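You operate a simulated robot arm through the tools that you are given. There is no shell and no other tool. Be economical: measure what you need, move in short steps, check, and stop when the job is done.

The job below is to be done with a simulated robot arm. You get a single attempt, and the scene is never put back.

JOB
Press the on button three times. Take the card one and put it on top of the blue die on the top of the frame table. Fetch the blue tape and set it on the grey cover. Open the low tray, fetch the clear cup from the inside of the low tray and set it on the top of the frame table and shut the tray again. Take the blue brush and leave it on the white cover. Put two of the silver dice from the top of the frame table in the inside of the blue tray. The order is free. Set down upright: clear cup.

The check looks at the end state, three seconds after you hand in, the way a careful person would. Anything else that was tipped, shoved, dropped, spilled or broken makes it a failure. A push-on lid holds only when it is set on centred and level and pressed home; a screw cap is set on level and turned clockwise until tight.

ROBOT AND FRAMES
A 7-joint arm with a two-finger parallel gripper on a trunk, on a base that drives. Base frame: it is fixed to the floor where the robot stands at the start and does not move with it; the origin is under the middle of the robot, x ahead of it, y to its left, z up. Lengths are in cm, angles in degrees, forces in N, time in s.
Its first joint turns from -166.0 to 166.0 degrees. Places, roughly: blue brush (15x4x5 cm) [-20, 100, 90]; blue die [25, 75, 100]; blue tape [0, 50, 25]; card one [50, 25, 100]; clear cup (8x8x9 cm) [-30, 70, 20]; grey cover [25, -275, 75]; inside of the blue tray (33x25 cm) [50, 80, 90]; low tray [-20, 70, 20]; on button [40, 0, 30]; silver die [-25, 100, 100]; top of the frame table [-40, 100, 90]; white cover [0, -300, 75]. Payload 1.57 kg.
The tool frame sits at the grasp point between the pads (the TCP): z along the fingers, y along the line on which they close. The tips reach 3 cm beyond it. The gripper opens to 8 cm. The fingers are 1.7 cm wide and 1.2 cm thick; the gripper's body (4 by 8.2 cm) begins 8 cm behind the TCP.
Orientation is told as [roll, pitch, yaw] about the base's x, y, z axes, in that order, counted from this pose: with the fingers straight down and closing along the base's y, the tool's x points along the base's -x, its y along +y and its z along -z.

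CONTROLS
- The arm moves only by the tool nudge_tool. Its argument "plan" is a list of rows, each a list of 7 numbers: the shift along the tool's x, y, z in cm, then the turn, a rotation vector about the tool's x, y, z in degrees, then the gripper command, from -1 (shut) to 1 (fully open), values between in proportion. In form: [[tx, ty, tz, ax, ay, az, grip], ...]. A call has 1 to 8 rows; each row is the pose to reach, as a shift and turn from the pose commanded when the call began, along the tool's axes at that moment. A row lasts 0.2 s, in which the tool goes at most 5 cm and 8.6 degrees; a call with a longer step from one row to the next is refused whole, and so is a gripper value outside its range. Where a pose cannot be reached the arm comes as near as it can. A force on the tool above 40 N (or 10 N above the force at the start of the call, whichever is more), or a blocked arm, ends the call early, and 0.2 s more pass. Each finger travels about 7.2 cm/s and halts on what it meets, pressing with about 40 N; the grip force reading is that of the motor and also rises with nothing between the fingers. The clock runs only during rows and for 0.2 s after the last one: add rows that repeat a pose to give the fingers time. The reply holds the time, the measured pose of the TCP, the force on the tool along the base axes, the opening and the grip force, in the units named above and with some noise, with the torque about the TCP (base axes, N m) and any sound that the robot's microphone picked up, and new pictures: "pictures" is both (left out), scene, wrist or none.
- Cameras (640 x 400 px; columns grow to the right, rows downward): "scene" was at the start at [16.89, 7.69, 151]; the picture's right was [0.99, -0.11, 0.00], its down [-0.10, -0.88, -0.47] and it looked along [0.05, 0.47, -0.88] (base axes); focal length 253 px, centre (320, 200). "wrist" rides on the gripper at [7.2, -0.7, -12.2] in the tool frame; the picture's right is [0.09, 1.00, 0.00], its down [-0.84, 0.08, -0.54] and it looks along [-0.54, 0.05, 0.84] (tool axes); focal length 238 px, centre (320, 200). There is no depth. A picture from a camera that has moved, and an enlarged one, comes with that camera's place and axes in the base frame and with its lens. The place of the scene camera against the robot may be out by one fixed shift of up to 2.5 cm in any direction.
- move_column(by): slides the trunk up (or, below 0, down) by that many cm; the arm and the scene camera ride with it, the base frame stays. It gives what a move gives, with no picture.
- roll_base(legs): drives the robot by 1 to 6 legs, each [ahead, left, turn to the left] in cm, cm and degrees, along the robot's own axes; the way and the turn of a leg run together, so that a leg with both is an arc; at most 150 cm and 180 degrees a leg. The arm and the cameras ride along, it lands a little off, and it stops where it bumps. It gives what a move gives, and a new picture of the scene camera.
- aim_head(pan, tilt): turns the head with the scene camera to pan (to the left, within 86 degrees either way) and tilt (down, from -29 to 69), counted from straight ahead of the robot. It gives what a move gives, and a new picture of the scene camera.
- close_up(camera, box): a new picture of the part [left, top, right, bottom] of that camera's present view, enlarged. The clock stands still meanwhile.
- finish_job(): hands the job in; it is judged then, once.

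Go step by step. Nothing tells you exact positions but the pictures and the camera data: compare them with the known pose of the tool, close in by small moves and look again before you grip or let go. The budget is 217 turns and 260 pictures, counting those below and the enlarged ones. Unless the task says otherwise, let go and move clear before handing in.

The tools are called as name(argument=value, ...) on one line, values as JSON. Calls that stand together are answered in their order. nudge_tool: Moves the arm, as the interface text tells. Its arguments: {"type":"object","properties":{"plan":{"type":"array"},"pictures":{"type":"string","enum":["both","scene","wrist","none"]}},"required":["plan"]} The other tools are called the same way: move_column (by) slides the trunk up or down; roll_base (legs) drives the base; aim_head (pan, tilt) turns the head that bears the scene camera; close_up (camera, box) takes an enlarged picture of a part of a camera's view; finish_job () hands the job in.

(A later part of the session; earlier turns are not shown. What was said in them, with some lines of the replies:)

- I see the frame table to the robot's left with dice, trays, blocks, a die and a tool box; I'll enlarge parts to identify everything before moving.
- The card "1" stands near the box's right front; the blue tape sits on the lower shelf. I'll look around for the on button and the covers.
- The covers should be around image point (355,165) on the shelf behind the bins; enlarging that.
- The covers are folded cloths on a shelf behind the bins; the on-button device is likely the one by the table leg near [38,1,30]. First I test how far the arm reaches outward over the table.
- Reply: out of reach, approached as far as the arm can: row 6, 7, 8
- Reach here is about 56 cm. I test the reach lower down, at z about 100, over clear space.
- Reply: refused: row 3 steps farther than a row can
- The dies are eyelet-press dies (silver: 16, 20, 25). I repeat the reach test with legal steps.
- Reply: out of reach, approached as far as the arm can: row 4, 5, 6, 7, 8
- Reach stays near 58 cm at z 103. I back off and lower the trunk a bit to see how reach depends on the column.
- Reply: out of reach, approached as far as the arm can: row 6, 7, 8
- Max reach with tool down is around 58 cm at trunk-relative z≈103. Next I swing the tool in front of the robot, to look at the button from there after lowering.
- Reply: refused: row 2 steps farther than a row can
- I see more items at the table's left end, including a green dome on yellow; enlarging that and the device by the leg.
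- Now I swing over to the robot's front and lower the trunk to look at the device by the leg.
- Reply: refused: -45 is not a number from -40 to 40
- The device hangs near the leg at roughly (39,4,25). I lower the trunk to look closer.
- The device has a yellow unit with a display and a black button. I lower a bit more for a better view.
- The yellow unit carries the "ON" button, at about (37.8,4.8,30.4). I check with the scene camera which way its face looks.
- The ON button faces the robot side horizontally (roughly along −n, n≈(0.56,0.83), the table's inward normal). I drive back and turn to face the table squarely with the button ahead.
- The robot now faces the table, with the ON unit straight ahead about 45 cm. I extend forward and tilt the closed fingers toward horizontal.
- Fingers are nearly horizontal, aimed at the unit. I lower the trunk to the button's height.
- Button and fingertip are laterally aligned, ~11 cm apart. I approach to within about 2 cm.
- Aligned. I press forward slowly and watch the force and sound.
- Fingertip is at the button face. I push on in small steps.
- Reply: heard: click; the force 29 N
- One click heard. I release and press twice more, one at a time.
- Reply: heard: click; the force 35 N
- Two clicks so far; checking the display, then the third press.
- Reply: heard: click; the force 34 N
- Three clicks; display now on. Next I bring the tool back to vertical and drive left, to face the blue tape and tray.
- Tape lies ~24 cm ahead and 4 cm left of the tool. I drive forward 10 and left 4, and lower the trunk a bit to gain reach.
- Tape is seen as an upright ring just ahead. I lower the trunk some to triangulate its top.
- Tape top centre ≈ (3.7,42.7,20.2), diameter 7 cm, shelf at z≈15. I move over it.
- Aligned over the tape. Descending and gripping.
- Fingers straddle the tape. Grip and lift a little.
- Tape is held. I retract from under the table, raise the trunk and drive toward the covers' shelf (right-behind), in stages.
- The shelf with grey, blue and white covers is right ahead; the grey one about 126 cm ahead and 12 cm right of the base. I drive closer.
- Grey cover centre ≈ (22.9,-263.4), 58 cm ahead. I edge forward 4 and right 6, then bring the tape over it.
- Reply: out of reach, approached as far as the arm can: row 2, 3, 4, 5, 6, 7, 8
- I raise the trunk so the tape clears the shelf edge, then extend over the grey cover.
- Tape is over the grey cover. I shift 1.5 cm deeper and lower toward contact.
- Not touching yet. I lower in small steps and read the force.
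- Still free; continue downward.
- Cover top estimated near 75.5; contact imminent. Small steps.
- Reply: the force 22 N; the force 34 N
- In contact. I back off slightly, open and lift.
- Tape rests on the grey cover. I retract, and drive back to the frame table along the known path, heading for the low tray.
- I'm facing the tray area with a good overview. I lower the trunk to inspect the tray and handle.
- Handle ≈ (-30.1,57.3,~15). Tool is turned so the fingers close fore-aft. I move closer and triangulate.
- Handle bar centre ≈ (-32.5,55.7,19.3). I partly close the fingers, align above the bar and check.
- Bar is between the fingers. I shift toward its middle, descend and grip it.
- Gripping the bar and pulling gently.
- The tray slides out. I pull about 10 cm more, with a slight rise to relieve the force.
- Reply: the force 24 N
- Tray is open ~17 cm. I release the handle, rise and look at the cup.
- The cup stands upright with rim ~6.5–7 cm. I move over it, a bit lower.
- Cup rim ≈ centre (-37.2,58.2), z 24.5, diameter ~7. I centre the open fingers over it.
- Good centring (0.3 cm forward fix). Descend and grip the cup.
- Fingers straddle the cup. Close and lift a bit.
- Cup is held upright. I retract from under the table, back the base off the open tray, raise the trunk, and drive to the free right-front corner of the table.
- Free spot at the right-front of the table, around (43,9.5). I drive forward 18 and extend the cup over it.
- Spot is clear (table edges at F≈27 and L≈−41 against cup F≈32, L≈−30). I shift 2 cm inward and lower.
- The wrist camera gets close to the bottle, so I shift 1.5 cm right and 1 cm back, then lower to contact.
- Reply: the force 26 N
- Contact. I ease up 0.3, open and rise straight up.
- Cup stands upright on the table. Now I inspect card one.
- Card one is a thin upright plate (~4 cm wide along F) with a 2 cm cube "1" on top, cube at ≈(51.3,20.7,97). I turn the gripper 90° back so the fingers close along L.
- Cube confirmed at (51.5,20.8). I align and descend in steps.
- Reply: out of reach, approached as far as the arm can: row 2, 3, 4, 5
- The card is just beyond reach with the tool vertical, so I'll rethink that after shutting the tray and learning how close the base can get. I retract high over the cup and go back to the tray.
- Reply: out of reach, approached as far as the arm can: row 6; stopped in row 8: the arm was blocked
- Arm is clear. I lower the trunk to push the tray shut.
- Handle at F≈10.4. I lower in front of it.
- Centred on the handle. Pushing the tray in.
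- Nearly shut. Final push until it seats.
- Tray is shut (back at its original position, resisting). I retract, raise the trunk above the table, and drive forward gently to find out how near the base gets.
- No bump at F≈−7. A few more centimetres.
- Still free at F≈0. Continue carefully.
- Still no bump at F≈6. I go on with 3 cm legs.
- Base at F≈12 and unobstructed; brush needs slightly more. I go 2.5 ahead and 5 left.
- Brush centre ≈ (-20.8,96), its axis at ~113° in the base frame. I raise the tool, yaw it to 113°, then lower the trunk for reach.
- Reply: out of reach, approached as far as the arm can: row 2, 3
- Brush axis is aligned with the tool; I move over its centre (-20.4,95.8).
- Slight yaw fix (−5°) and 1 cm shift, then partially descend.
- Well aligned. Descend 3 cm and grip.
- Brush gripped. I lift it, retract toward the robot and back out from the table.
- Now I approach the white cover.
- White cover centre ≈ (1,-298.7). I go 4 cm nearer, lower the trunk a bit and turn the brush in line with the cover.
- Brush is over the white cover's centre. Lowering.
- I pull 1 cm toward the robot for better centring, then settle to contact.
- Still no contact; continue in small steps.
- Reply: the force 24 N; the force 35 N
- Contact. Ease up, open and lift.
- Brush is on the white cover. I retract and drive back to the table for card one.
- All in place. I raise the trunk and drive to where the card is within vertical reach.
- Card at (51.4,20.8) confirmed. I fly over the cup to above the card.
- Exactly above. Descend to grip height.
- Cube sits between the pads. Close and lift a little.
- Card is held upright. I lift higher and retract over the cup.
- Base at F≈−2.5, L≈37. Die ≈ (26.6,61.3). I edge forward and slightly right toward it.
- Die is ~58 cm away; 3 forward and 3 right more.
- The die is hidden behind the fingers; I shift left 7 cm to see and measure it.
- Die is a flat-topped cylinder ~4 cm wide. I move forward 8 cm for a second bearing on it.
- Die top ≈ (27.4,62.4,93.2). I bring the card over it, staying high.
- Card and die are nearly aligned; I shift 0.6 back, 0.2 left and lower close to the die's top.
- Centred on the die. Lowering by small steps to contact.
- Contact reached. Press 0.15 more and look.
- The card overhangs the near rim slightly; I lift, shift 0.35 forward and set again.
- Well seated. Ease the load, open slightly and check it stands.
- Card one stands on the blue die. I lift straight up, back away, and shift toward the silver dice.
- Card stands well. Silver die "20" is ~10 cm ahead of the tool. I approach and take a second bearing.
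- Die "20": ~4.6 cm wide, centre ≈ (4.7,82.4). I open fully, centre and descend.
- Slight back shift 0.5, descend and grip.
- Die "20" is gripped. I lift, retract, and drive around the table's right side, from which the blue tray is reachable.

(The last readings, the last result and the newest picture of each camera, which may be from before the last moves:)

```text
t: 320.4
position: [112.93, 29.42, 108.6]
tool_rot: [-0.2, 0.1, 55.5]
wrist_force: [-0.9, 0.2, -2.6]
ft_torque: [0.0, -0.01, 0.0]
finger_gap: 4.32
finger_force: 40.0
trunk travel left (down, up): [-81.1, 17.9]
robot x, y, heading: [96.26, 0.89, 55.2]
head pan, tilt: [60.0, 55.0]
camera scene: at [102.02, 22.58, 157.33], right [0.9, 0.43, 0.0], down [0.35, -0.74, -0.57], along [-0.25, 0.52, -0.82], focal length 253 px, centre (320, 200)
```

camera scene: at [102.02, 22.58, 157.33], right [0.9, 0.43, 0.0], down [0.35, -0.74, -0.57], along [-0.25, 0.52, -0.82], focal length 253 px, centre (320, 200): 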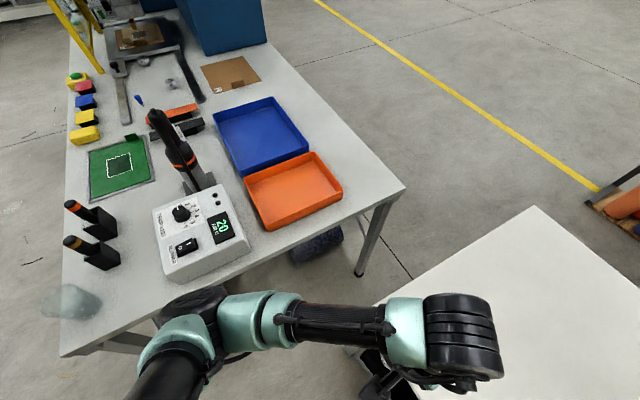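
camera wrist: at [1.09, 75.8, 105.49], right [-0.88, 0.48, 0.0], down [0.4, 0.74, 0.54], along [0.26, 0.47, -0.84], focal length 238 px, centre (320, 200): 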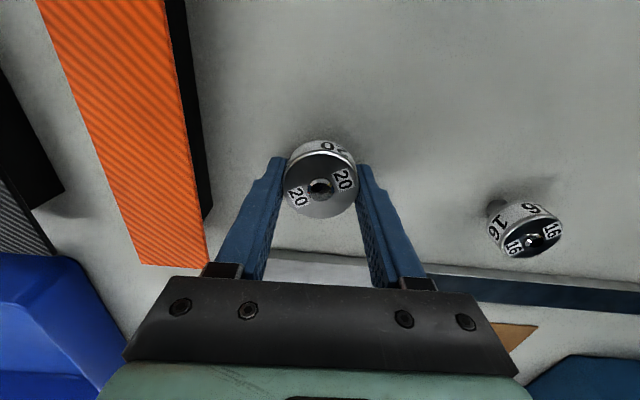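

Clear view of the tray from the right side. I drive into the gap so that the tray interior comes within reach.

roll_base(legs=[[14, 12, 0.8], [4, 9, 0]])

nudge_tool(plan=[[4, 3, 0, 0, 0, 0, -0.5], [8, 6, 0, 0, 0, 0, -0.5], [11, 10, 0, 0, 0, 0, -0.5], [13, 14.5, 0, 0, 0, 0, -0.5], [14.5, 19, 0, 0, 0, 0, -0.5], [15.5, 23.5, 0, 0, 0, 0, -0.5], [15.5, 28, 0, 0, 0, 0, -0.5], [15.5, 32, 0, 0, 0, 0, -0.5]])

```text
t: 322.7
position: [105.23, 56.6, 108.64]
tool_rot: [-0.2, 0.0, 56.6]
wrist_force: [0.6, 0.2, -3.9]
ft_torque: [0.02, -0.03, 0.02]
finger_gap: 4.3
finger_force: 40.1
trunk travel left (down, up): [-81.1, 17.9]
robot x, y, heading: [89.57, 27.55, 56.6]
head pan, tilt: [60.0, 55.0]
camera scene: at [94.57, 49.6, 157.33], right [0.9, 0.45, 0.0], down [0.36, -0.73, -0.57], along [-0.26, 0.51, -0.82], focal length 253 px, centre (320, 200)
```

scene: 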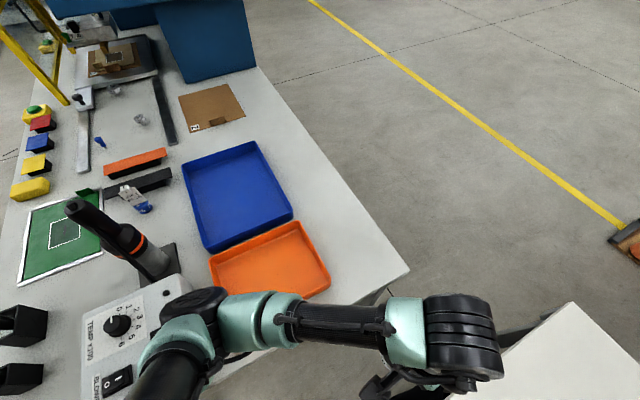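

```text
t: 324.5
position: [70.12, 61.39, 108.42]
tool_rot: [-0.3, 0.0, 56.5]
wrist_force: [0.0, 0.0, -3.2]
ft_torque: [0.01, 0.02, 0.04]
finger_gap: 4.3
finger_force: 40.0
trunk travel left (down, up): [-81.1, 17.9]
robot x, y, heading: [89.35, 27.43, 56.4]
head pan, tilt: [60.0, 55.0]
camera scene: at [94.5, 49.66, 157.32], right [0.9, 0.45, 0.0], down [0.37, -0.73, -0.57], along [-0.26, 0.51, -0.82], focal length 253 px, centre (320, 200)
camera wrist: at [66.69, 55.01, 120.47], right [-0.88, 0.47, 0.0], down [0.4, 0.74, 0.54], along [0.26, 0.48, -0.84], focal length 238 px, centre (320, 200)
```

scene: 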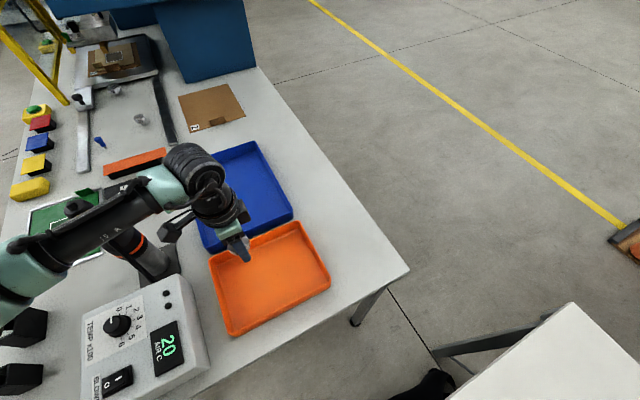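
wrist: 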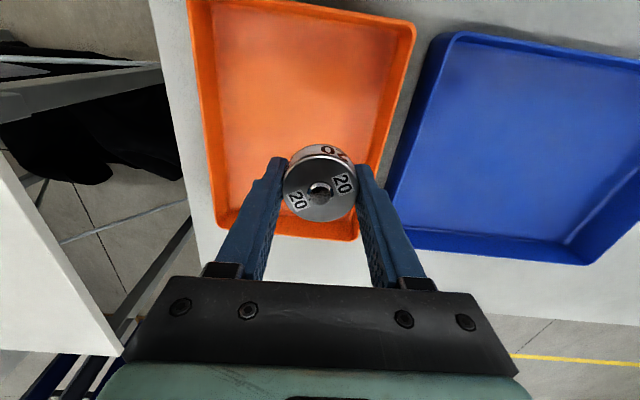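

The arm's elbow is passing near the heat gun; I check the clearance closely before going further.

close_up(camera="scene", box=[0, 140, 300, 330])

aim_head(pan=84, tilt=45)

```text
2.11 times, centred on (150, 235) of scene
camera zoom: at [94.5, 49.66, 157.32], right [0.9, 0.45, 0.0], down [0.37, -0.73, -0.57], along [-0.26, 0.51, -0.82], focal length 532 px, centre (678, 126)
```

zoom: 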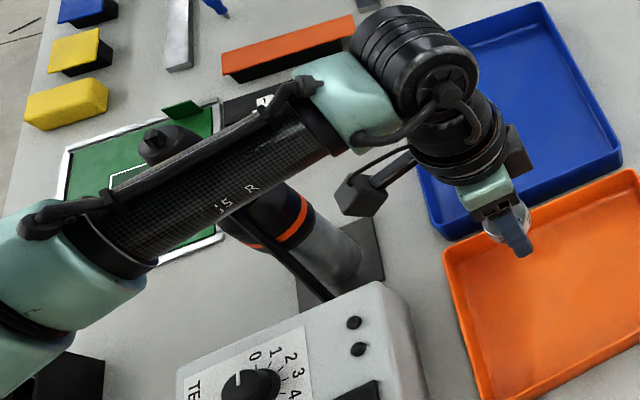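

```text
t: 325.3
position: [70.19, 61.24, 108.45]
tool_rot: [-0.2, 0.0, 56.5]
wrist_force: [0.8, -0.7, -2.8]
ft_torque: [0.03, -0.04, 0.04]
finger_gap: 4.34
finger_force: 39.9
trunk travel left (down, up): [-81.1, 17.9]
robot x, y, heading: [89.53, 27.66, 56.5]
head pan, tilt: [84.0, 45.0]
camera scene: at [91.5, 48.35, 158.67], right [0.64, 0.77, 0.0], down [0.55, -0.45, -0.71], along [-0.54, 0.45, -0.71], focal length 253 px, centre (320, 200)
```

scene: 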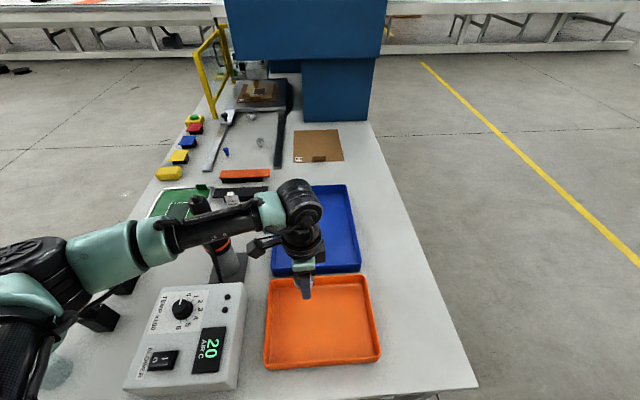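

Forearm clears the gun by ~14 cm horizontally, and extending moves it away. I shift the base 4 cm closer to the table and lower the trunk a bit, then extend over the tray.

roll_base(legs=[[1, 4, 0]])

nudge_tool(plan=[[0, 4, 0, 0, 0, 0, -0.5], [0, 8, 0, 0, 0, 0, -0.5], [0, 12, 0, 0, 0, 0, -0.5], [0.5, 15.3, 0, 0, 0, 0, -0.5], [0.5, 15.3, 0, 0, 0, 0, -0.5]])

```text
t: 326.2
position: [67.54, 64.21, 108.5]
tool_rot: [-0.1, 0.0, 56.6]
wrist_force: [0.4, -0.3, -2.8]
ft_torque: [0.0, 0.02, 0.03]
finger_gap: 4.31
finger_force: 39.8
trunk travel left (down, up): [-81.1, 17.9]
robot x, y, heading: [86.68, 30.7, 56.0]
head pan, tilt: [84.0, 45.0]
camera scene: at [88.69, 51.35, 158.68], right [0.64, 0.77, 0.0], down [0.55, -0.45, -0.71], along [-0.55, 0.45, -0.71], focal length 253 px, centre (320, 200)
```

scene: 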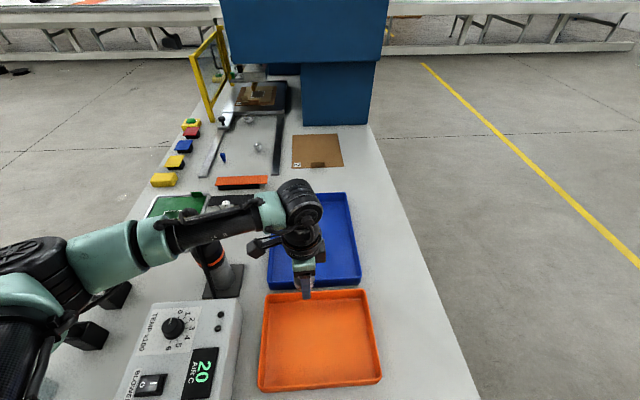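

```text
t: 327.4
position: [54.24, 72.27, 108.41]
tool_rot: [-0.2, 0.1, 56.6]
wrist_force: [-0.1, -0.4, -3.2]
ft_torque: [0.02, 0.0, 0.01]
finger_gap: 4.35
finger_force: 40.0
trunk travel left (down, up): [-81.1, 17.9]
robot x, y, heading: [86.59, 30.76, 56.4]
head pan, tilt: [84.0, 45.0]
camera scene: at [88.67, 51.37, 158.67], right [0.64, 0.77, 0.0], down [0.55, -0.45, -0.71], along [-0.55, 0.45, -0.71], focal length 253 px, centre (320, 200)
camera wrist: at [50.84, 66.01, 120.43], right [-0.88, 0.47, 0.0], down [0.39, 0.74, 0.54], along [0.26, 0.48, -0.84], focal length 238 px, centre (320, 200)
```

scene: 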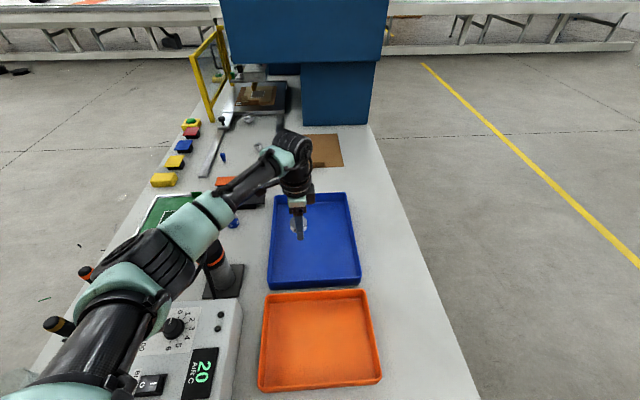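
wrist: 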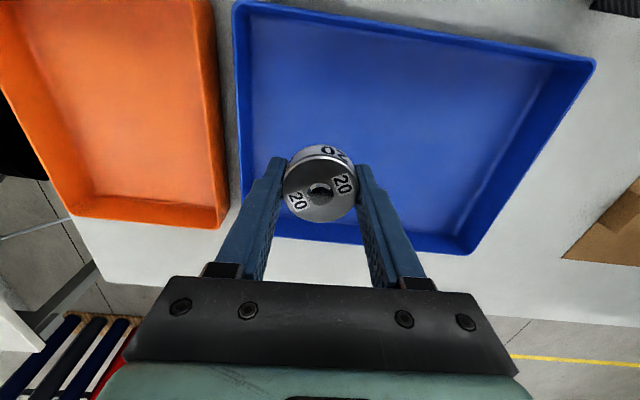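

To keep the forearm away from the gun I shift the base 4 cm farther along F, and then descend with the arm only.

roll_base(legs=[[4, 0, 0]])

nudge_tool(plan=[[0, 0, 2.5, 0, 0, 0, -0.5], [0, 0, 5, 0, 0, 0, -0.5], [0, 0, 7, 0, 0, 0, -0.5]])

```text
t: 328.3
position: [56.34, 75.38, 108.41]
tool_rot: [-0.3, 0.0, 56.7]
wrist_force: [0.1, -0.5, -2.7]
ft_torque: [0.04, 0.01, -0.01]
finger_gap: 4.3
finger_force: 39.6
trunk travel left (down, up): [-81.1, 17.9]
robot x, y, heading: [88.62, 33.61, 56.6]
head pan, tilt: [84.0, 45.0]
camera scene: at [90.76, 54.62, 158.68], right [0.64, 0.77, 0.0], down [0.55, -0.45, -0.71], along [-0.55, 0.45, -0.71], focal length 253 px, centre (320, 200)
```

scene: 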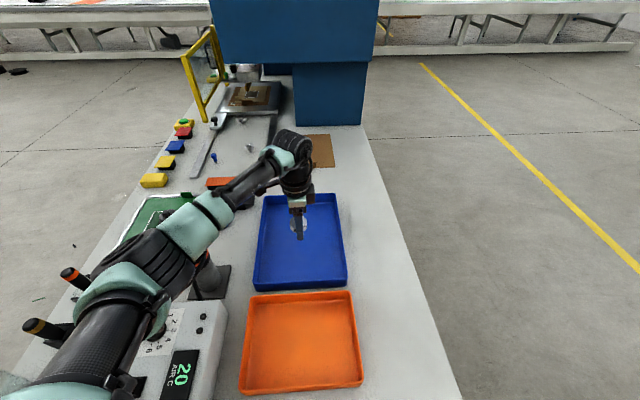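

```text
t: 329.1
position: [56.43, 75.64, 101.21]
tool_rot: [-0.2, -0.1, 56.8]
wrist_force: [-0.2, -0.2, -2.9]
ft_torque: [0.01, -0.02, -0.01]
finger_gap: 4.34
finger_force: 39.9
trunk travel left (down, up): [-81.1, 17.9]
robot x, y, heading: [88.49, 33.66, 56.8]
head pan, tilt: [84.0, 45.0]
camera scene: at [90.77, 54.66, 158.67], right [0.64, 0.77, 0.0], down [0.55, -0.45, -0.71], along [-0.55, 0.45, -0.71], focal length 253 px, centre (320, 200)
camera wrist: at [53.02, 69.36, 113.27], right [-0.88, 0.47, 0.0], down [0.39, 0.74, 0.54], along [0.26, 0.48, -0.84], focal length 238 px, centre (320, 200)
```

scene: 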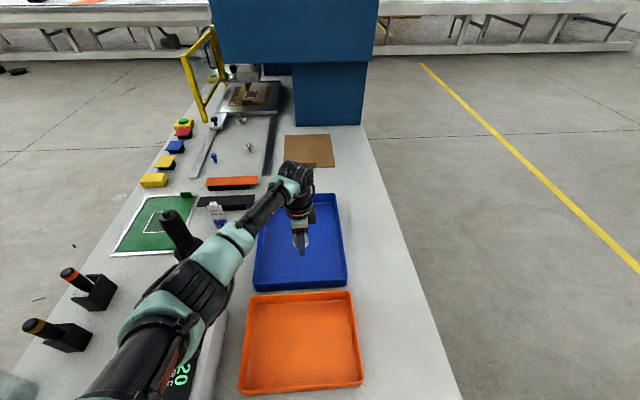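
wrist: 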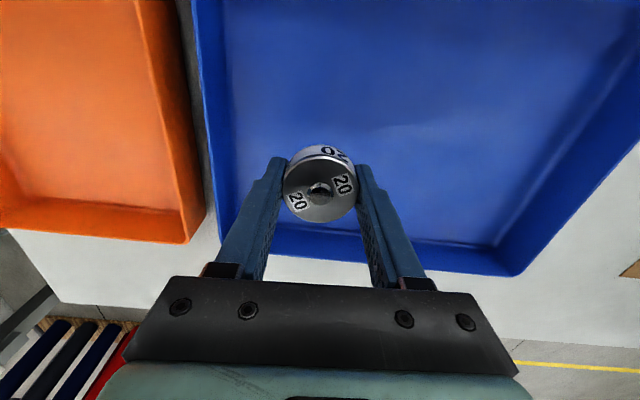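

Arm is clear of the gun. Continue down toward the tray floor.

nudge_tool(plan=[[0, 0, 2, 0, 0, 0, -0.5], [0, 0, 4, 0, 0, 0, -0.5], [0, 0, 6, 0, 0, 0, -0.5], [0, 0, 6.4, 0, 0, 0, -0.5]], pictures="none")

nudge_tool(plan=[[0, 0, 0.3, 0, 0, 0, -0.5], [0, 0, 0.6, 0, 0, 0, -0.5]], pictures="none")

```text
t: 330.1
position: [56.28, 75.45, 95.18]
tool_rot: [-0.1, 0.0, 56.7]
wrist_force: [-0.5, 0.1, -3.5]
ft_torque: [0.02, 0.01, -0.01]
finger_gap: 4.32
finger_force: 39.7
trunk travel left (down, up): [-81.1, 17.9]
robot x, y, heading: [88.36, 34.27, 56.6]
head pan, tilt: [84.0, 45.0]
```

```text
t: 330.7
position: [56.33, 75.56, 94.47]
tool_rot: [-0.2, 0.0, 56.7]
wrist_force: [-0.6, 0.5, -3.5]
ft_torque: [0.01, 0.01, 0.01]
finger_gap: 4.29
finger_force: 39.5
trunk travel left (down, up): [-81.1, 17.9]
robot x, y, heading: [88.6, 33.72, 56.6]
head pan, tilt: [84.0, 45.0]
```

nudge_tool(plan=[[0, 0, 0.25, 0, 0, 0, -0.5], [0, 0, 0.5, 0, 0, 0, -0.5]], pictures="none")

nudge_tool(plan=[[0, 0, 0.2, 0, 0, 0, -0.5], [0, 0, 0.3, 0, 0, 0, -0.5]], pictures="none")

```text
t: 331.3
position: [56.37, 75.49, 93.92]
tool_rot: [-0.1, 0.0, 56.6]
wrist_force: [0.0, 0.6, -3.1]
ft_torque: [0.0, -0.01, -0.02]
finger_gap: 4.33
finger_force: 39.9
trunk travel left (down, up): [-81.1, 17.9]
robot x, y, heading: [88.64, 33.76, 56.5]
head pan, tilt: [84.0, 45.0]
```

```text
t: 331.9
position: [56.38, 75.57, 93.74]
tool_rot: [-0.1, 0.0, 56.6]
wrist_force: [0.2, -1.4, 4.0]
ft_torque: [-0.03, -0.04, 0.0]
finger_gap: 4.29
finger_force: 39.4
trunk travel left (down, up): [-81.1, 17.9]
robot x, y, heading: [88.41, 33.8, 57.0]
head pan, tilt: [84.0, 45.0]
```

Contact with the tray floor. Open and lift.

nudge_tool(plan=[[0, 0, 0, 0, 0, 0, 0.4], [0, 0, 0, 0, 0, 0, 0.5], [0, 0, -3, 0, 0, 0, 0.5], [0, 0, -7, 0, 0, 0, 0.5], [0, 0, -11, 0, 0, 0, 0.5], [0, 0, -14, 0, 0, 0, 0.5]], pictures="wrist")

```text
t: 333.3
position: [56.37, 75.56, 107.68]
tool_rot: [-0.1, 0.0, 56.7]
wrist_force: [-0.2, -1.5, 0.0]
ft_torque: [0.02, 0.01, -0.02]
finger_gap: 5.99
finger_force: 0.1
trunk travel left (down, up): [-81.1, 17.9]
robot x, y, heading: [88.55, 33.83, 56.6]
head pan, tilt: [84.0, 45.0]
camera wrist: at [53.05, 69.26, 119.84], right [-0.88, 0.47, 0.0], down [0.39, 0.74, 0.54], along [0.26, 0.48, -0.84], focal length 238 px, centre (320, 200)
```

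wrist: 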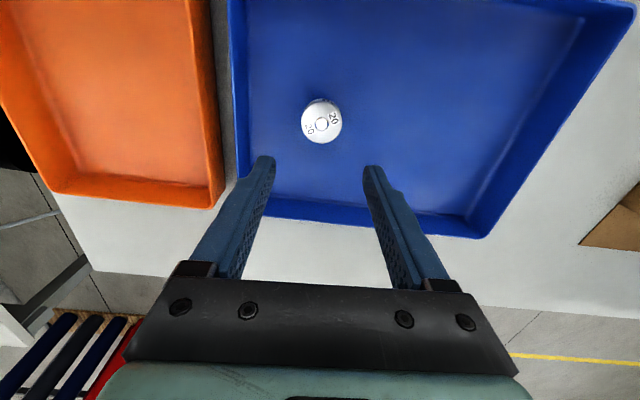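

Die "20" stands in the blue tray. I retrace the way out and return to the front for die "16".

nudge_tool(plan=[[0, -4, 0, 0, 0, 0, 0.5], [0, -8, 0, 0, 0, 0, 0.5], [0, -12, 0, 0, 0, 0, 0.5], [0, -15.3, 0, 0, 0, 0, 0.5]], pictures="none")

roll_base(legs=[[-4, -4, 0]])

nudge_tool(plan=[[0, -4, 0, 0, 0, 0, 0.5], [0, -8.5, 0, 0, 0, 0, 0.5], [-1, -13, 0, 0, 0, 0, 0.5], [-2.5, -17.5, 0, 0, 0, 0, 0.5], [-4.5, -22, 0, 0, 0, 0, 0.5], [-7.5, -26, 0, 0, 0, 0, 0.5], [-11.5, -29, 0, 0, 0, 0, 0.5], [-15.5, -32, 0, 0, 0, 0, 0.5]], pictures="none")

roll_base(legs=[[-4, -9, 0], [-15, -12, 0], [-60, 8, 0], [-18, 50, 0], [0, 75, 0], [36, 0, -0.5]])

```text
t: 334.3
position: [69.35, 67.15, 107.68]
tool_rot: [-0.2, 0.0, 56.7]
wrist_force: [-0.3, -0.3, 0.3]
ft_torque: [0.01, -0.01, -0.02]
finger_gap: 5.98
finger_force: 0.1
trunk travel left (down, up): [-81.1, 17.9]
robot x, y, heading: [88.66, 34.23, 56.6]
head pan, tilt: [84.0, 45.0]
```

```text
t: 335.3
position: [70.42, 61.75, 107.72]
tool_rot: [-0.1, 0.0, 56.6]
wrist_force: [0.7, -0.1, -0.3]
ft_torque: [0.05, -0.01, -0.03]
finger_gap: 6.01
finger_force: 0.0
trunk travel left (down, up): [-81.1, 17.9]
robot x, y, heading: [90.14, 28.6, 56.6]
head pan, tilt: [84.0, 45.0]
camera scene: at [91.9, 49.06, 158.68], right [0.64, 0.77, 0.0], down [0.55, -0.45, -0.71], along [-0.55, 0.45, -0.71], focal length 253 px, centre (320, 200)
```

scene: 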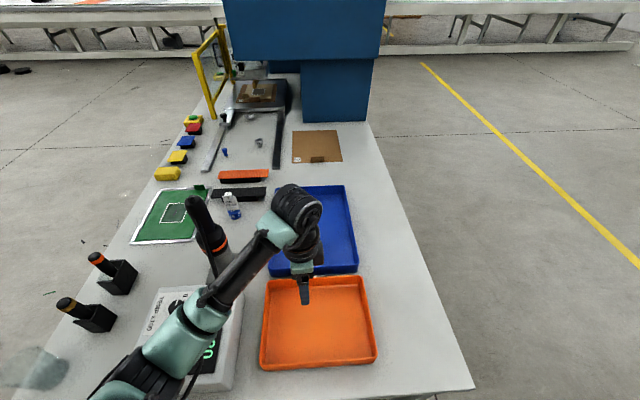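

```text
t: 337.1
position: [105.75, 57.09, 107.78]
tool_rot: [0.0, 0.1, 56.7]
wrist_force: [0.5, -0.6, -0.6]
ft_torque: [0.0, 0.01, -0.01]
finger_gap: 5.99
finger_force: 0.0
trunk travel left (down, up): [-81.1, 17.9]
robot x, y, heading: [89.78, 28.27, 56.5]
head pan, tilt: [84.0, 45.0]
```

```text
t: 350.7
position: [-18.81, 67.82, 107.81]
tool_rot: [-0.3, 0.0, 55.4]
wrist_force: [-0.4, -0.5, 0.0]
ft_torque: [0.01, 0.0, 0.04]
finger_gap: 6.0
finger_force: 0.1
trunk travel left (down, up): [-81.1, 17.9]
robot x, y, heading: [-35.74, 39.67, 55.1]
head pan, tilt: [84.0, 45.0]
camera scene: at [-32.75, 60.18, 158.67], right [0.65, 0.76, 0.0], down [0.54, -0.46, -0.71], along [-0.54, 0.46, -0.71], focal length 253 px, centre (320, 200)
```

scene: 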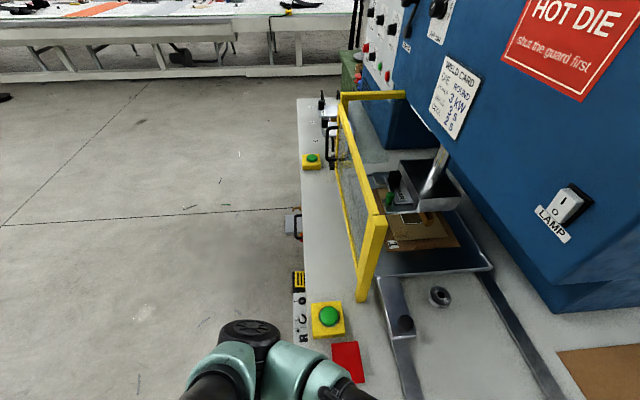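

Back at the front. I nudge forward 4.5 and look for die "16" with the wrist camera.

roll_base(legs=[[4.5, 1, 1]])

nudge_tool(plan=[[-4, -2, 0, 0, 0, 0, 1], [-8, -4, 0, 0, 0, 0, 1], [-8, -4, 0, 0, 0, 0, 1]], pictures="wrist")

```text
t: 351.6
position: [-17.52, 72.29, 107.83]
tool_rot: [-0.3, 0.0, 56.5]
wrist_force: [1.0, -0.9, -0.5]
ft_torque: [-0.01, -0.01, 0.0]
finger_gap: 6.0
finger_force: 0.0
trunk travel left (down, up): [-81.1, 17.9]
robot x, y, heading: [-33.44, 43.72, 56.3]
head pan, tilt: [84.0, 45.0]
camera scene: at [-31.41, 64.51, 158.67], right [0.64, 0.77, 0.0], down [0.54, -0.45, -0.71], along [-0.54, 0.45, -0.71], focal length 253 px, centre (320, 200)
```

scene: 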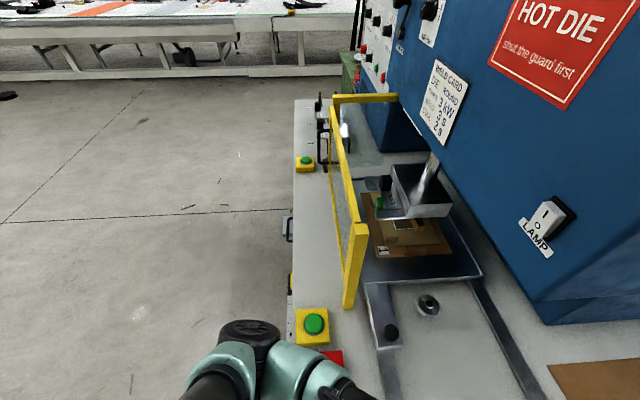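

```text
t: 352.4
position: [-9.77, 76.82, 107.99]
tool_rot: [-0.2, 0.0, 56.4]
wrist_force: [-0.2, 0.7, 0.2]
ft_torque: [-0.01, -0.02, -0.03]
finger_gap: 7.98
finger_force: 0.0
trunk travel left (down, up): [-81.1, 17.9]
robot x, y, heading: [-33.9, 43.9, 56.1]
head pan, tilt: [84.0, 45.0]
camera wrist: at [-13.31, 70.53, 119.98], right [-0.88, 0.47, 0.0], down [0.4, 0.74, 0.54], along [0.26, 0.48, -0.84], focal length 238 px, centre (320, 200)
```

wrist: 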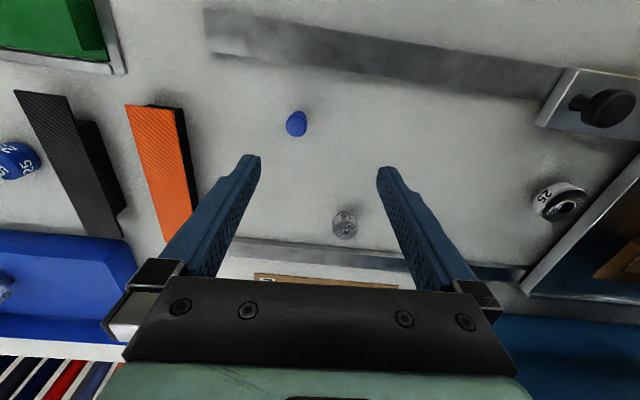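

Die "16" ≈ (-6.2,91.3). I move above it.

nudge_tool(plan=[[-4, 1.5, 0, 0, 0, 0, 1], [-8, 3, 0, 0, 0, 0, 1], [-12, 4.5, 2, 0, 0, 0, 1], [-13.6, 5, 6, 0, 0, 0, 1], [-13.6, 5, 8, 0, 0, 0, 1], [-13.6, 5, 8, 0, 0, 0, 1]], pictures="none")

close_up(camera="wrist", box=[200, 60, 440, 240])

```text
t: 353.8
position: [-6.47, 90.83, 99.86]
tool_rot: [-0.2, -0.1, 56.4]
wrist_force: [-0.9, 0.2, -0.3]
ft_torque: [-0.01, 0.01, -0.01]
finger_gap: 8.0
finger_force: 0.0
trunk travel left (down, up): [-81.1, 17.9]
robot x, y, heading: [-33.66, 43.87, 56.3]
head pan, tilt: [84.0, 45.0]
```

```text
2.22 times, centred on (320, 150) of wrist
camera zoom: at [-9.89, 84.5, 111.95], right [-0.88, 0.47, 0.0], down [0.4, 0.74, 0.54], along [0.26, 0.48, -0.84], focal length 530 px, centre (320, 311)
```

zoom: 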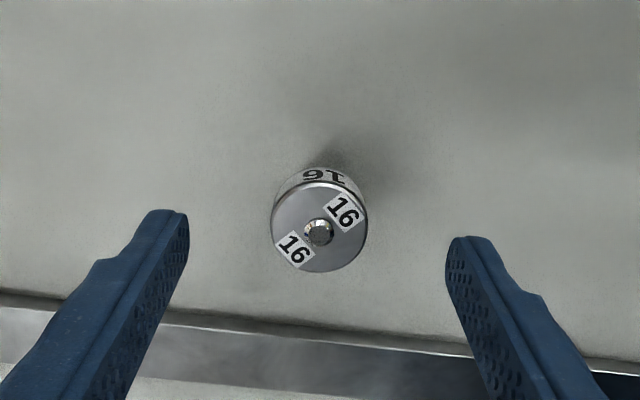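

I lower the trunk 5 cm for reach (fingers straddle the die), then centre, descend and grip.

move_column(by=-5)

nudge_tool(plan=[[-1.4, 0, 0, 0, 0, 0, 1], [-1.4, 0, 1.5, 0, 0, 0, 1], [-1.4, 0, 1.5, 0, 0, 0, 1], [-1.4, 0, 1.5, 0, 0, 0, -0.2], [-1.4, 0, 1.5, 0, 0, 0, -0.6], [-1.4, 0, 1.5, 0, 0, 0, -0.6]], pictures="wrist")

```text
t: 354.7
position: [-6.45, 90.8, 94.94]
tool_rot: [-0.2, 0.0, 56.5]
wrist_force: [-0.7, -0.7, 0.1]
ft_torque: [-0.03, -0.01, -0.01]
finger_gap: 8.0
finger_force: 0.1
trunk travel left (down, up): [-76.1, 22.9]
robot x, y, heading: [-33.72, 44.16, 56.0]
head pan, tilt: [84.0, 45.0]
```

```text
t: 356.1
position: [-5.82, 91.8, 93.47]
tool_rot: [-0.3, 0.2, 56.4]
wrist_force: [-2.0, 0.2, 0.3]
ft_torque: [-0.02, 0.0, 0.02]
finger_gap: 3.56
finger_force: 37.6
trunk travel left (down, up): [-76.1, 22.9]
robot x, y, heading: [-33.66, 43.69, 56.2]
head pan, tilt: [84.0, 45.0]
camera wrist: at [-9.21, 85.59, 105.47], right [-0.88, 0.47, 0.0], down [0.4, 0.74, 0.54], along [0.26, 0.47, -0.84], focal length 238 px, centre (320, 200)
```

wrist: 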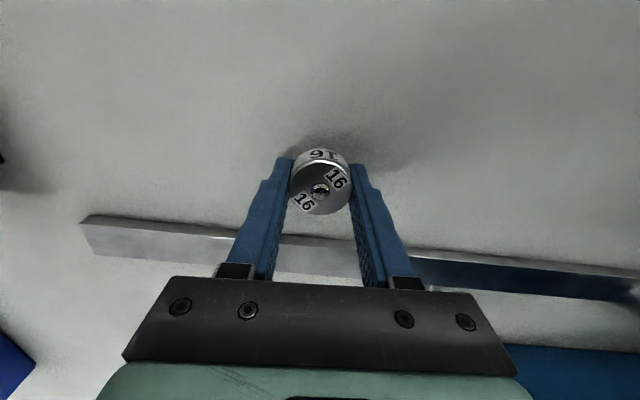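

Die "16" is gripped. Lift, retract, restore the trunk and take the same route to the right side.

nudge_tool(plan=[[0, 0, -4, 0, 0, 0, -0.6], [0, 0, -8, 0, 0, 0, -0.6], [4, 0, -10, 0, 0, 0, -0.6], [8.5, 0, -10, 0, 0, 0, -0.6], [13, 0, -10, 0, 0, 0, -0.6], [17.5, 0, -10, 0, 0, 0, -0.6], [22, 0, -10, 0, 0, 0, -0.6]], pictures="none")

move_column(by=5)

roll_base(legs=[[-41, 0, 0], [0, -72, 0], [18, -50, 0], [60, -8, 0]])

```text
t: 357.7
position: [-17.78, 73.22, 103.38]
tool_rot: [-0.2, 0.1, 56.4]
wrist_force: [0.3, 0.2, -1.9]
ft_torque: [0.01, 0.0, 0.0]
finger_gap: 3.56
finger_force: 39.6
trunk travel left (down, up): [-76.1, 22.9]
robot x, y, heading: [-33.71, 43.76, 56.4]
head pan, tilt: [84.0, 45.0]
```

```text
t: 358.6
position: [-17.7, 73.35, 108.29]
tool_rot: [-0.2, 0.0, 56.4]
wrist_force: [0.1, -0.4, -2.6]
ft_torque: [-0.03, 0.0, 0.01]
finger_gap: 3.56
finger_force: 39.7
trunk travel left (down, up): [-81.1, 17.9]
robot x, y, heading: [-33.72, 43.76, 56.3]
head pan, tilt: [84.0, 45.0]
```

```text
t: 370.4
position: [109.97, 31.08, 108.28]
tool_rot: [-0.1, 0.1, 56.2]
wrist_force: [0.1, -0.8, -1.7]
ft_torque: [-0.01, -0.01, -0.01]
finger_gap: 3.58
finger_force: 40.7
trunk travel left (down, up): [-81.1, 17.9]
robot x, y, heading: [93.6, 1.57, 56.0]
head pan, tilt: [84.0, 45.0]
camera scene: at [96.31, 22.19, 158.67], right [0.64, 0.77, 0.0], down [0.54, -0.45, -0.71], along [-0.54, 0.45, -0.71], focal length 253 px, centre (320, 200)
```

scene: 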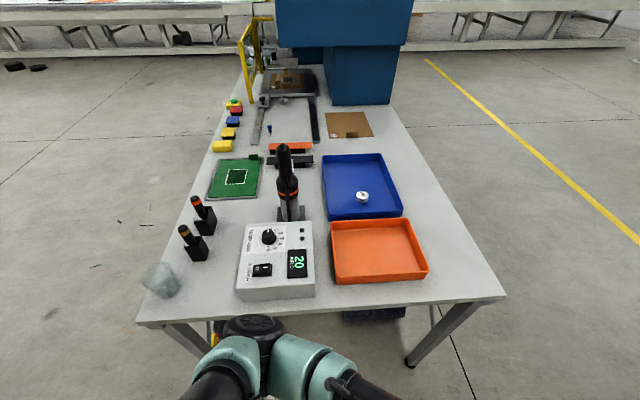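

I enter the gap as before and swing the arm over the trays.

roll_base(legs=[[14, 10.5, 0.5], [5, 9, 0]])

nudge_tool(plan=[[4, 3, 0, 0, 0, 0, -0.6], [8, 6, 0, 0, 0, 0, -0.6], [11, 10, 0, 0, 0, 0, -0.6], [13, 14.5, 0, 0, 0, 0, -0.6], [14.5, 19, 0, 0, 0, 0, -0.6], [15.5, 23.5, 0, 0, 0, 0, -0.6], [15.5, 28, 0, 0, 0, 0, -0.6], [15.5, 32, 0, 0, 0, 0, -0.6]], pictures="none")

roll_base(legs=[[5, 3, 0]])

```text
t: 372.6
position: [104.35, 57.77, 108.2]
tool_rot: [-0.1, 0.0, 56.6]
wrist_force: [-0.1, -0.6, -2.6]
ft_torque: [0.02, 0.04, 0.01]
finger_gap: 3.57
finger_force: 40.2
trunk travel left (down, up): [-81.1, 17.9]
robot x, y, heading: [88.73, 28.46, 56.5]
head pan, tilt: [84.0, 45.0]
camera scene: at [90.64, 48.86, 158.68], right [0.64, 0.77, 0.0], down [0.55, -0.45, -0.71], along [-0.55, 0.45, -0.71], focal length 253 px, centre (320, 200)
```

scene: 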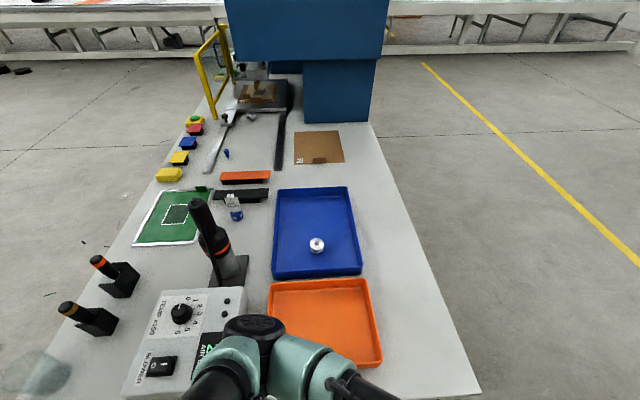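

```text
t: 374.4
position: [69.26, 62.32, 108.3]
tool_rot: [-0.2, 0.0, 56.5]
wrist_force: [-0.5, 0.2, -2.4]
ft_torque: [-0.01, -0.01, -0.02]
finger_gap: 3.55
finger_force: 39.8
trunk travel left (down, up): [-81.1, 17.9]
robot x, y, heading: [88.23, 28.38, 56.2]
head pan, tilt: [84.0, 45.0]
```

```text
t: 375.4
position: [69.64, 68.04, 108.15]
tool_rot: [-0.3, 0.0, 56.6]
wrist_force: [-0.5, 0.6, -2.3]
ft_torque: [-0.03, 0.01, -0.01]
finger_gap: 3.54
finger_force: 40.4
trunk travel left (down, up): [-81.1, 17.9]
robot x, y, heading: [88.79, 34.02, 56.5]
head pan, tilt: [84.0, 45.0]
camera scene: at [90.94, 54.76, 158.66], right [0.64, 0.77, 0.0], down [0.55, -0.45, -0.71], along [-0.55, 0.45, -0.71], focal length 253 px, centre (320, 200)
```

scene: 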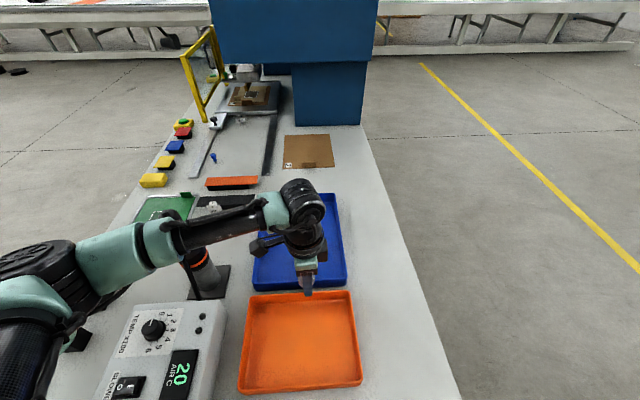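

Extend along L first (straightening the arm away from the gun), then come back 7 cm to a free spot in the tray.

nudge_tool(plan=[[0, 4, 0, 0, 0, 0, -0.6], [0, 8, 0, 0, 0, 0, -0.6], [0, 12, 0, 0, 0, 0, -0.6], [0, 15.2, 0, 0, 0, 0, -0.6], [3.5, 15.2, 2, 0, 0, 0, -0.6], [7, 15.2, 5, 0, 0, 0, -0.6], [7.6, 15.2, 7, 0, 0, 0, -0.6], [7.6, 15.2, 7, 0, 0, 0, -0.6]])

```text
t: 377.2
position: [52.76, 69.87, 101.12]
tool_rot: [-0.3, 0.0, 56.6]
wrist_force: [-0.1, -0.1, -2.3]
ft_torque: [0.01, -0.01, 0.02]
finger_gap: 3.55
finger_force: 40.2
trunk travel left (down, up): [-81.1, 17.9]
robot x, y, heading: [88.66, 34.32, 56.5]
head pan, tilt: [84.0, 45.0]
camera scene: at [90.93, 54.67, 158.68], right [0.64, 0.77, 0.0], down [0.55, -0.45, -0.71], along [-0.55, 0.45, -0.71], focal length 253 px, centre (320, 200)
camera wrist: at [49.34, 63.63, 113.17], right [-0.88, 0.47, 0.0], down [0.39, 0.74, 0.54], along [0.26, 0.48, -0.84], focal length 238 px, centre (320, 200)
```

scene: 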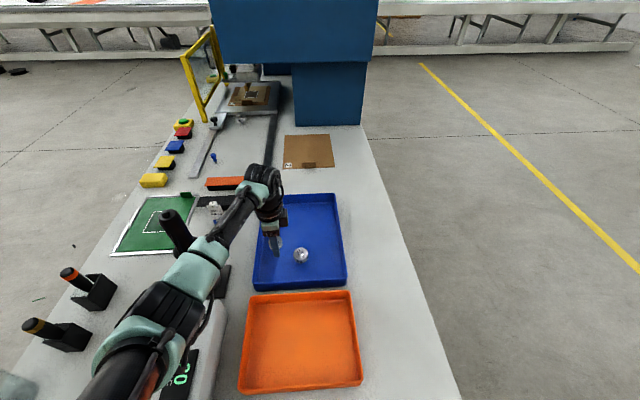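
wrist: 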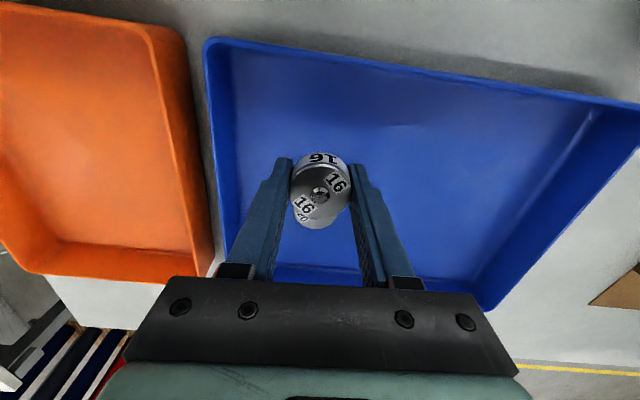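

Clear of the gun (≈17 cm). Descend to just above the floor, then touch down.

nudge_tool(plan=[[0, 0, 2, 0, 0, 0, -0.6], [0, 0, 4, 0, 0, 0, -0.6], [0, 0, 6, 0, 0, 0, -0.6], [0, 0, 6.9, 0, 0, 0, -0.6], [0, 0, 7.1, 0, 0, 0, -0.6]], pictures="none")

nudge_tool(plan=[[0, 0, 0.2, 0, 0, 0, -0.6], [0, 0, 0.3, 0, 0, 0, -0.6]], pictures="none")

```text
t: 378.4
position: [52.86, 69.97, 93.98]
tool_rot: [-0.3, 0.0, 56.5]
wrist_force: [-0.2, 0.0, -2.5]
ft_torque: [-0.02, 0.01, 0.0]
finger_gap: 3.57
finger_force: 40.3
trunk travel left (down, up): [-81.1, 17.9]
robot x, y, heading: [88.99, 34.15, 56.4]
head pan, tilt: [84.0, 45.0]
```

```text
t: 379.0
position: [52.77, 70.03, 93.8]
tool_rot: [-0.2, 0.0, 56.6]
wrist_force: [-0.3, 0.2, -1.9]
ft_torque: [0.0, 0.01, 0.0]
finger_gap: 3.57
finger_force: 40.1
trunk travel left (down, up): [-81.1, 17.9]
robot x, y, heading: [88.48, 33.63, 56.7]
head pan, tilt: [84.0, 45.0]
```

nudge_tool(plan=[[0, 0, 0.15, 0, 0, 0, -0.6], [0, 0, 0.25, 0, 0, 0, -0.6]], pictures="none")

```text
t: 379.6
position: [52.85, 69.91, 93.77]
tool_rot: [0.0, 0.1, 56.6]
wrist_force: [2.9, -3.4, 11.7]
ft_torque: [-0.12, -0.07, 0.02]
finger_gap: 3.57
finger_force: 40.2
trunk travel left (down, up): [-81.1, 17.9]
robot x, y, heading: [88.66, 34.03, 56.4]
head pan, tilt: [84.0, 45.0]
```

Touched down. Release and rise.

nudge_tool(plan=[[0, 0, -0.1, 0, 0, 0, 0.2], [0, 0, -0.1, 0, 0, 0, 0.4], [0, 0, -3, 0, 0, 0, 0.4], [0, 0, -7, 0, 0, 0, 0.4], [0, 0, -11, 0, 0, 0, 0.4], [-4, 0, -14, 0, 0, 0, 0.4], [-7, 0, -14, 0, 0, 0, 0.4]], pictures="wrist")

```text
t: 381.2
position: [56.57, 75.85, 107.7]
tool_rot: [-0.2, 0.1, 56.7]
wrist_force: [-0.1, 0.9, 0.8]
ft_torque: [0.05, 0.0, 0.02]
finger_gap: 5.59
finger_force: 0.0
trunk travel left (down, up): [-81.1, 17.9]
robot x, y, heading: [88.6, 34.12, 56.3]
head pan, tilt: [84.0, 45.0]
camera wrist: at [53.1, 69.55, 119.68], right [-0.88, 0.47, 0.0], down [0.39, 0.74, 0.54], along [0.26, 0.48, -0.84], focal length 238 px, centre (320, 200)
```

wrist: 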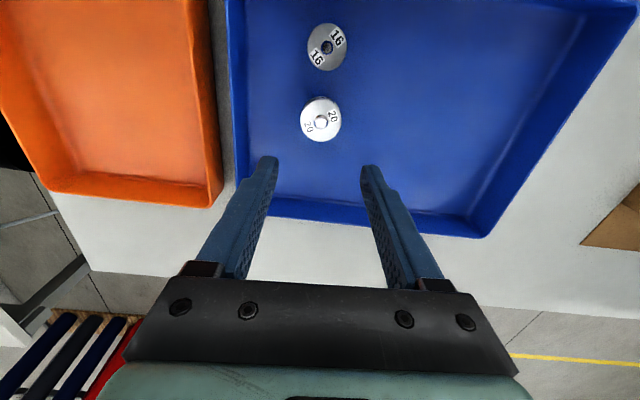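

Both silver dice stand in the blue tray. I retract along the same way and drive to the front for a final overview.

nudge_tool(plan=[[0, -4, 0, 0, 0, 0, 0.4], [0, -8, 0, 0, 0, 0, 0.4], [0, -12, 0, 0, 0, 0, 0.4], [0, -15.3, 0, 0, 0, 0, 0.4]], pictures="none")

roll_base(legs=[[-4, -4, 0]])

nudge_tool(plan=[[0, -4, 0, 0, 0, 0, 0.4], [0, -8.5, 0, 0, 0, 0, 0.4], [-1, -13, 0, 0, 0, 0, 0.4], [-2.5, -17.5, 0, 0, 0, 0, 0.4], [-4.5, -22, 0, 0, 0, 0, 0.4], [-7.5, -26, 0, 0, 0, 0, 0.4], [-11.5, -29, 0, 0, 0, 0, 0.4], [-15.5, -32, 0, 0, 0, 0, 0.4]], pictures="none")

roll_base(legs=[[-4, -9, 0], [-15, -12, 0], [-60, 8, 0], [-38, 60, 0]])

aim_head(pan=0, tilt=50)

```text
t: 382.2
position: [69.46, 67.17, 107.57]
tool_rot: [-0.2, -0.1, 56.7]
wrist_force: [-0.4, -0.6, 0.3]
ft_torque: [0.02, 0.01, 0.0]
finger_gap: 5.6
finger_force: 0.1
trunk travel left (down, up): [-81.1, 17.9]
robot x, y, heading: [88.48, 34.03, 56.6]
head pan, tilt: [84.0, 45.0]
```

```text
t: 383.1
position: [70.61, 61.86, 107.44]
tool_rot: [-0.2, 0.0, 56.6]
wrist_force: [-0.1, -0.1, 0.1]
ft_torque: [0.02, -0.03, 0.0]
finger_gap: 5.6
finger_force: 0.0
trunk travel left (down, up): [-81.1, 17.9]
robot x, y, heading: [89.99, 28.67, 56.6]
head pan, tilt: [84.0, 45.0]
camera scene: at [92.1, 49.06, 158.69], right [0.64, 0.77, 0.0], down [0.55, -0.45, -0.71], along [-0.55, 0.45, -0.71], focal length 253 px, centre (320, 200)
```

scene: 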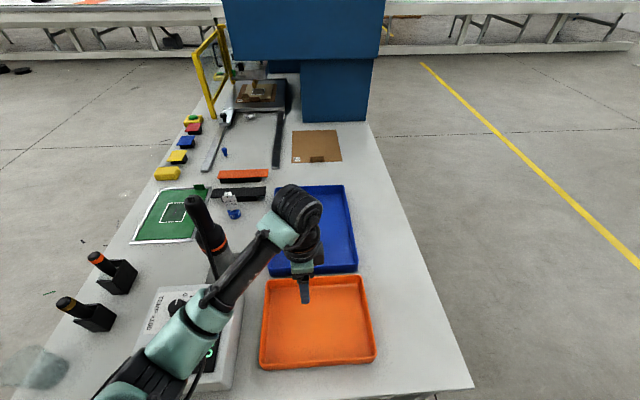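

```text
t: 384.9
position: [106.04, 57.24, 107.62]
tool_rot: [-0.2, 0.2, 56.7]
wrist_force: [-0.8, 0.4, 0.3]
ft_torque: [0.03, 0.03, 0.0]
finger_gap: 5.61
finger_force: 0.0
trunk travel left (down, up): [-81.1, 17.9]
robot x, y, heading: [89.81, 28.29, 56.7]
head pan, tilt: [84.0, 45.0]
```

```text
t: 393.7
position: [2.52, -13.53, 107.57]
tool_rot: [-0.2, 0.0, 56.4]
wrist_force: [0.7, -0.8, 0.5]
ft_torque: [-0.01, 0.04, -0.01]
finger_gap: 5.61
finger_force: 0.1
trunk travel left (down, up): [-81.1, 17.9]
robot x, y, heading: [-13.44, -42.21, 56.2]
head pan, tilt: [84.0, 45.0]
camera scene: at [-11.28, -21.6, 158.67], right [0.64, 0.77, 0.0], down [0.54, -0.45, -0.71], along [-0.54, 0.45, -0.71], focal length 253 px, centre (320, 200)
```

scene: 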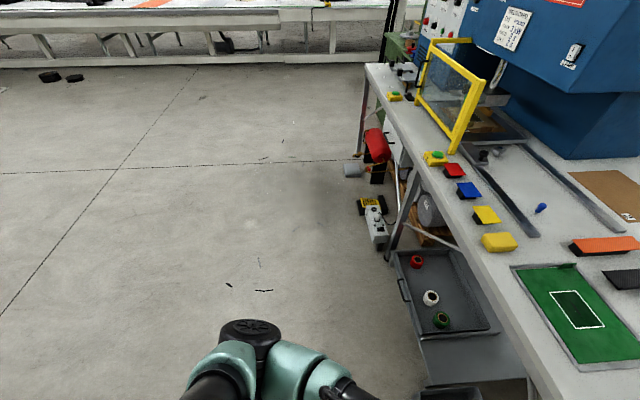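

```text
t: 395.3
position: [2.52, -13.67, 107.84]
tool_rot: [-0.2, 0.0, 56.4]
wrist_force: [-0.4, -0.7, 0.4]
ft_torque: [0.03, 0.0, -0.01]
finger_gap: 5.61
finger_force: 0.1
trunk travel left (down, up): [-81.1, 17.9]
robot x, y, heading: [-13.53, -42.43, 56.0]
head pan, tilt: [0.0, 50.0]
camera scene: at [-0.76, -20.38, 157.98], right [0.83, -0.55, 0.0], down [-0.42, -0.64, -0.64], along [0.36, 0.54, -0.77], focal length 253 px, centre (320, 200)
```

scene: 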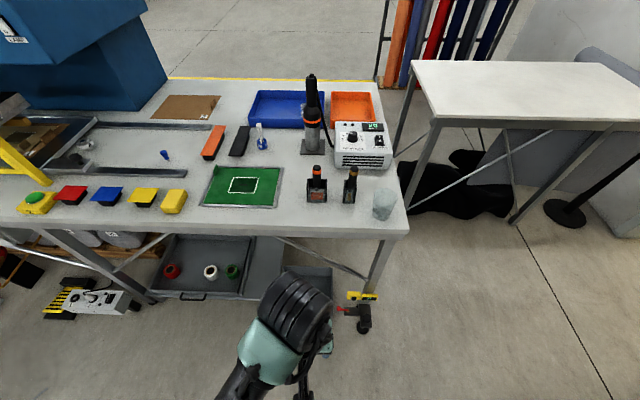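

Everything appears in place; I enlarge the tray, the card/cup and the ON unit for a last check.

close_up(camera="scene", box=[130, 220, 290, 320])

close_up(camera="scene", box=[220, 80, 420, 240])

close_up(camera="scene", box=[320, 280, 400, 340])

```text
4.00 times, centred on (210, 270) of scene
camera zoom: at [-0.76, -20.38, 157.98], right [0.83, -0.55, 0.0], down [-0.42, -0.64, -0.64], along [0.36, 0.54, -0.77], focal length 1011 px, centre (760, -80)
```

zoom: 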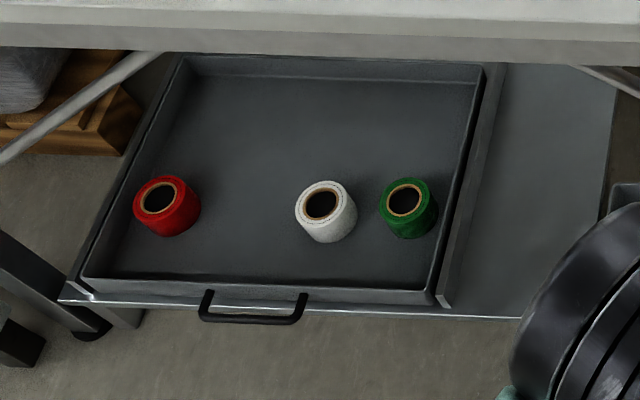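

```text
2.50 times, centred on (320, 160) of scene
camera zoom: at [-0.76, -20.38, 157.98], right [0.83, -0.55, 0.0], down [-0.42, -0.64, -0.64], along [0.36, 0.54, -0.77], focal length 632 px, centre (320, 300)
```

zoom: 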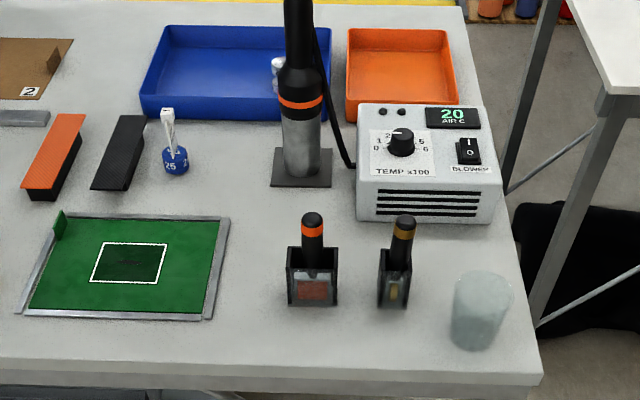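

```text
6.67 times, centred on (360, 310) of scene
camera zoom: at [-0.76, -20.38, 157.98], right [0.83, -0.55, 0.0], down [-0.42, -0.64, -0.64], along [0.36, 0.54, -0.77], focal length 1685 px, centre (53, -533)
```

zoom: 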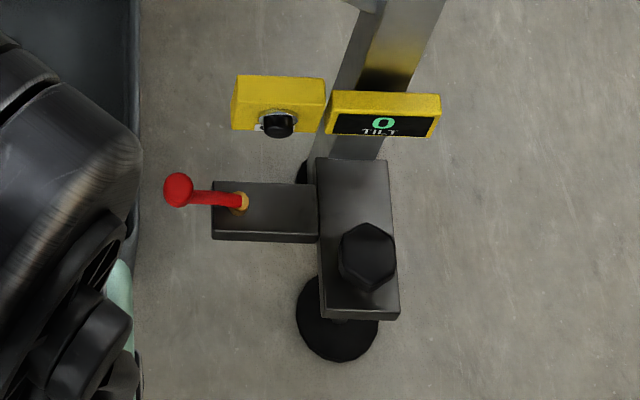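

All checked: ON pressed three times (three clicks, display on), tape on the grey cover, brush on the white cover, cup upright on the table top, tray shut, card one on the blue die, and two silver dice in the blue tray. The arm is clear, so I hand in.

finish_job()

```text
The job is handed in.
```

The job is handed in with every step done. In the last pictures I took of each, everything was where it should be:

- **On button:** pressed three times, with a click heard each time. The display next to it was lit.
- **Card one:** standing upright on the blue die.
- **Blue tape and blue brush:** the tape is on the grey cover and the brush is on the white cover.
- **Clear cup:** upright on the right front of the frame table.
- **Low tray:** opened to take out the cup, then pushed back to where it started, with resistance felt at the end.
- **Silver dice:** the 20 and the 16 are both inside the blue tray.
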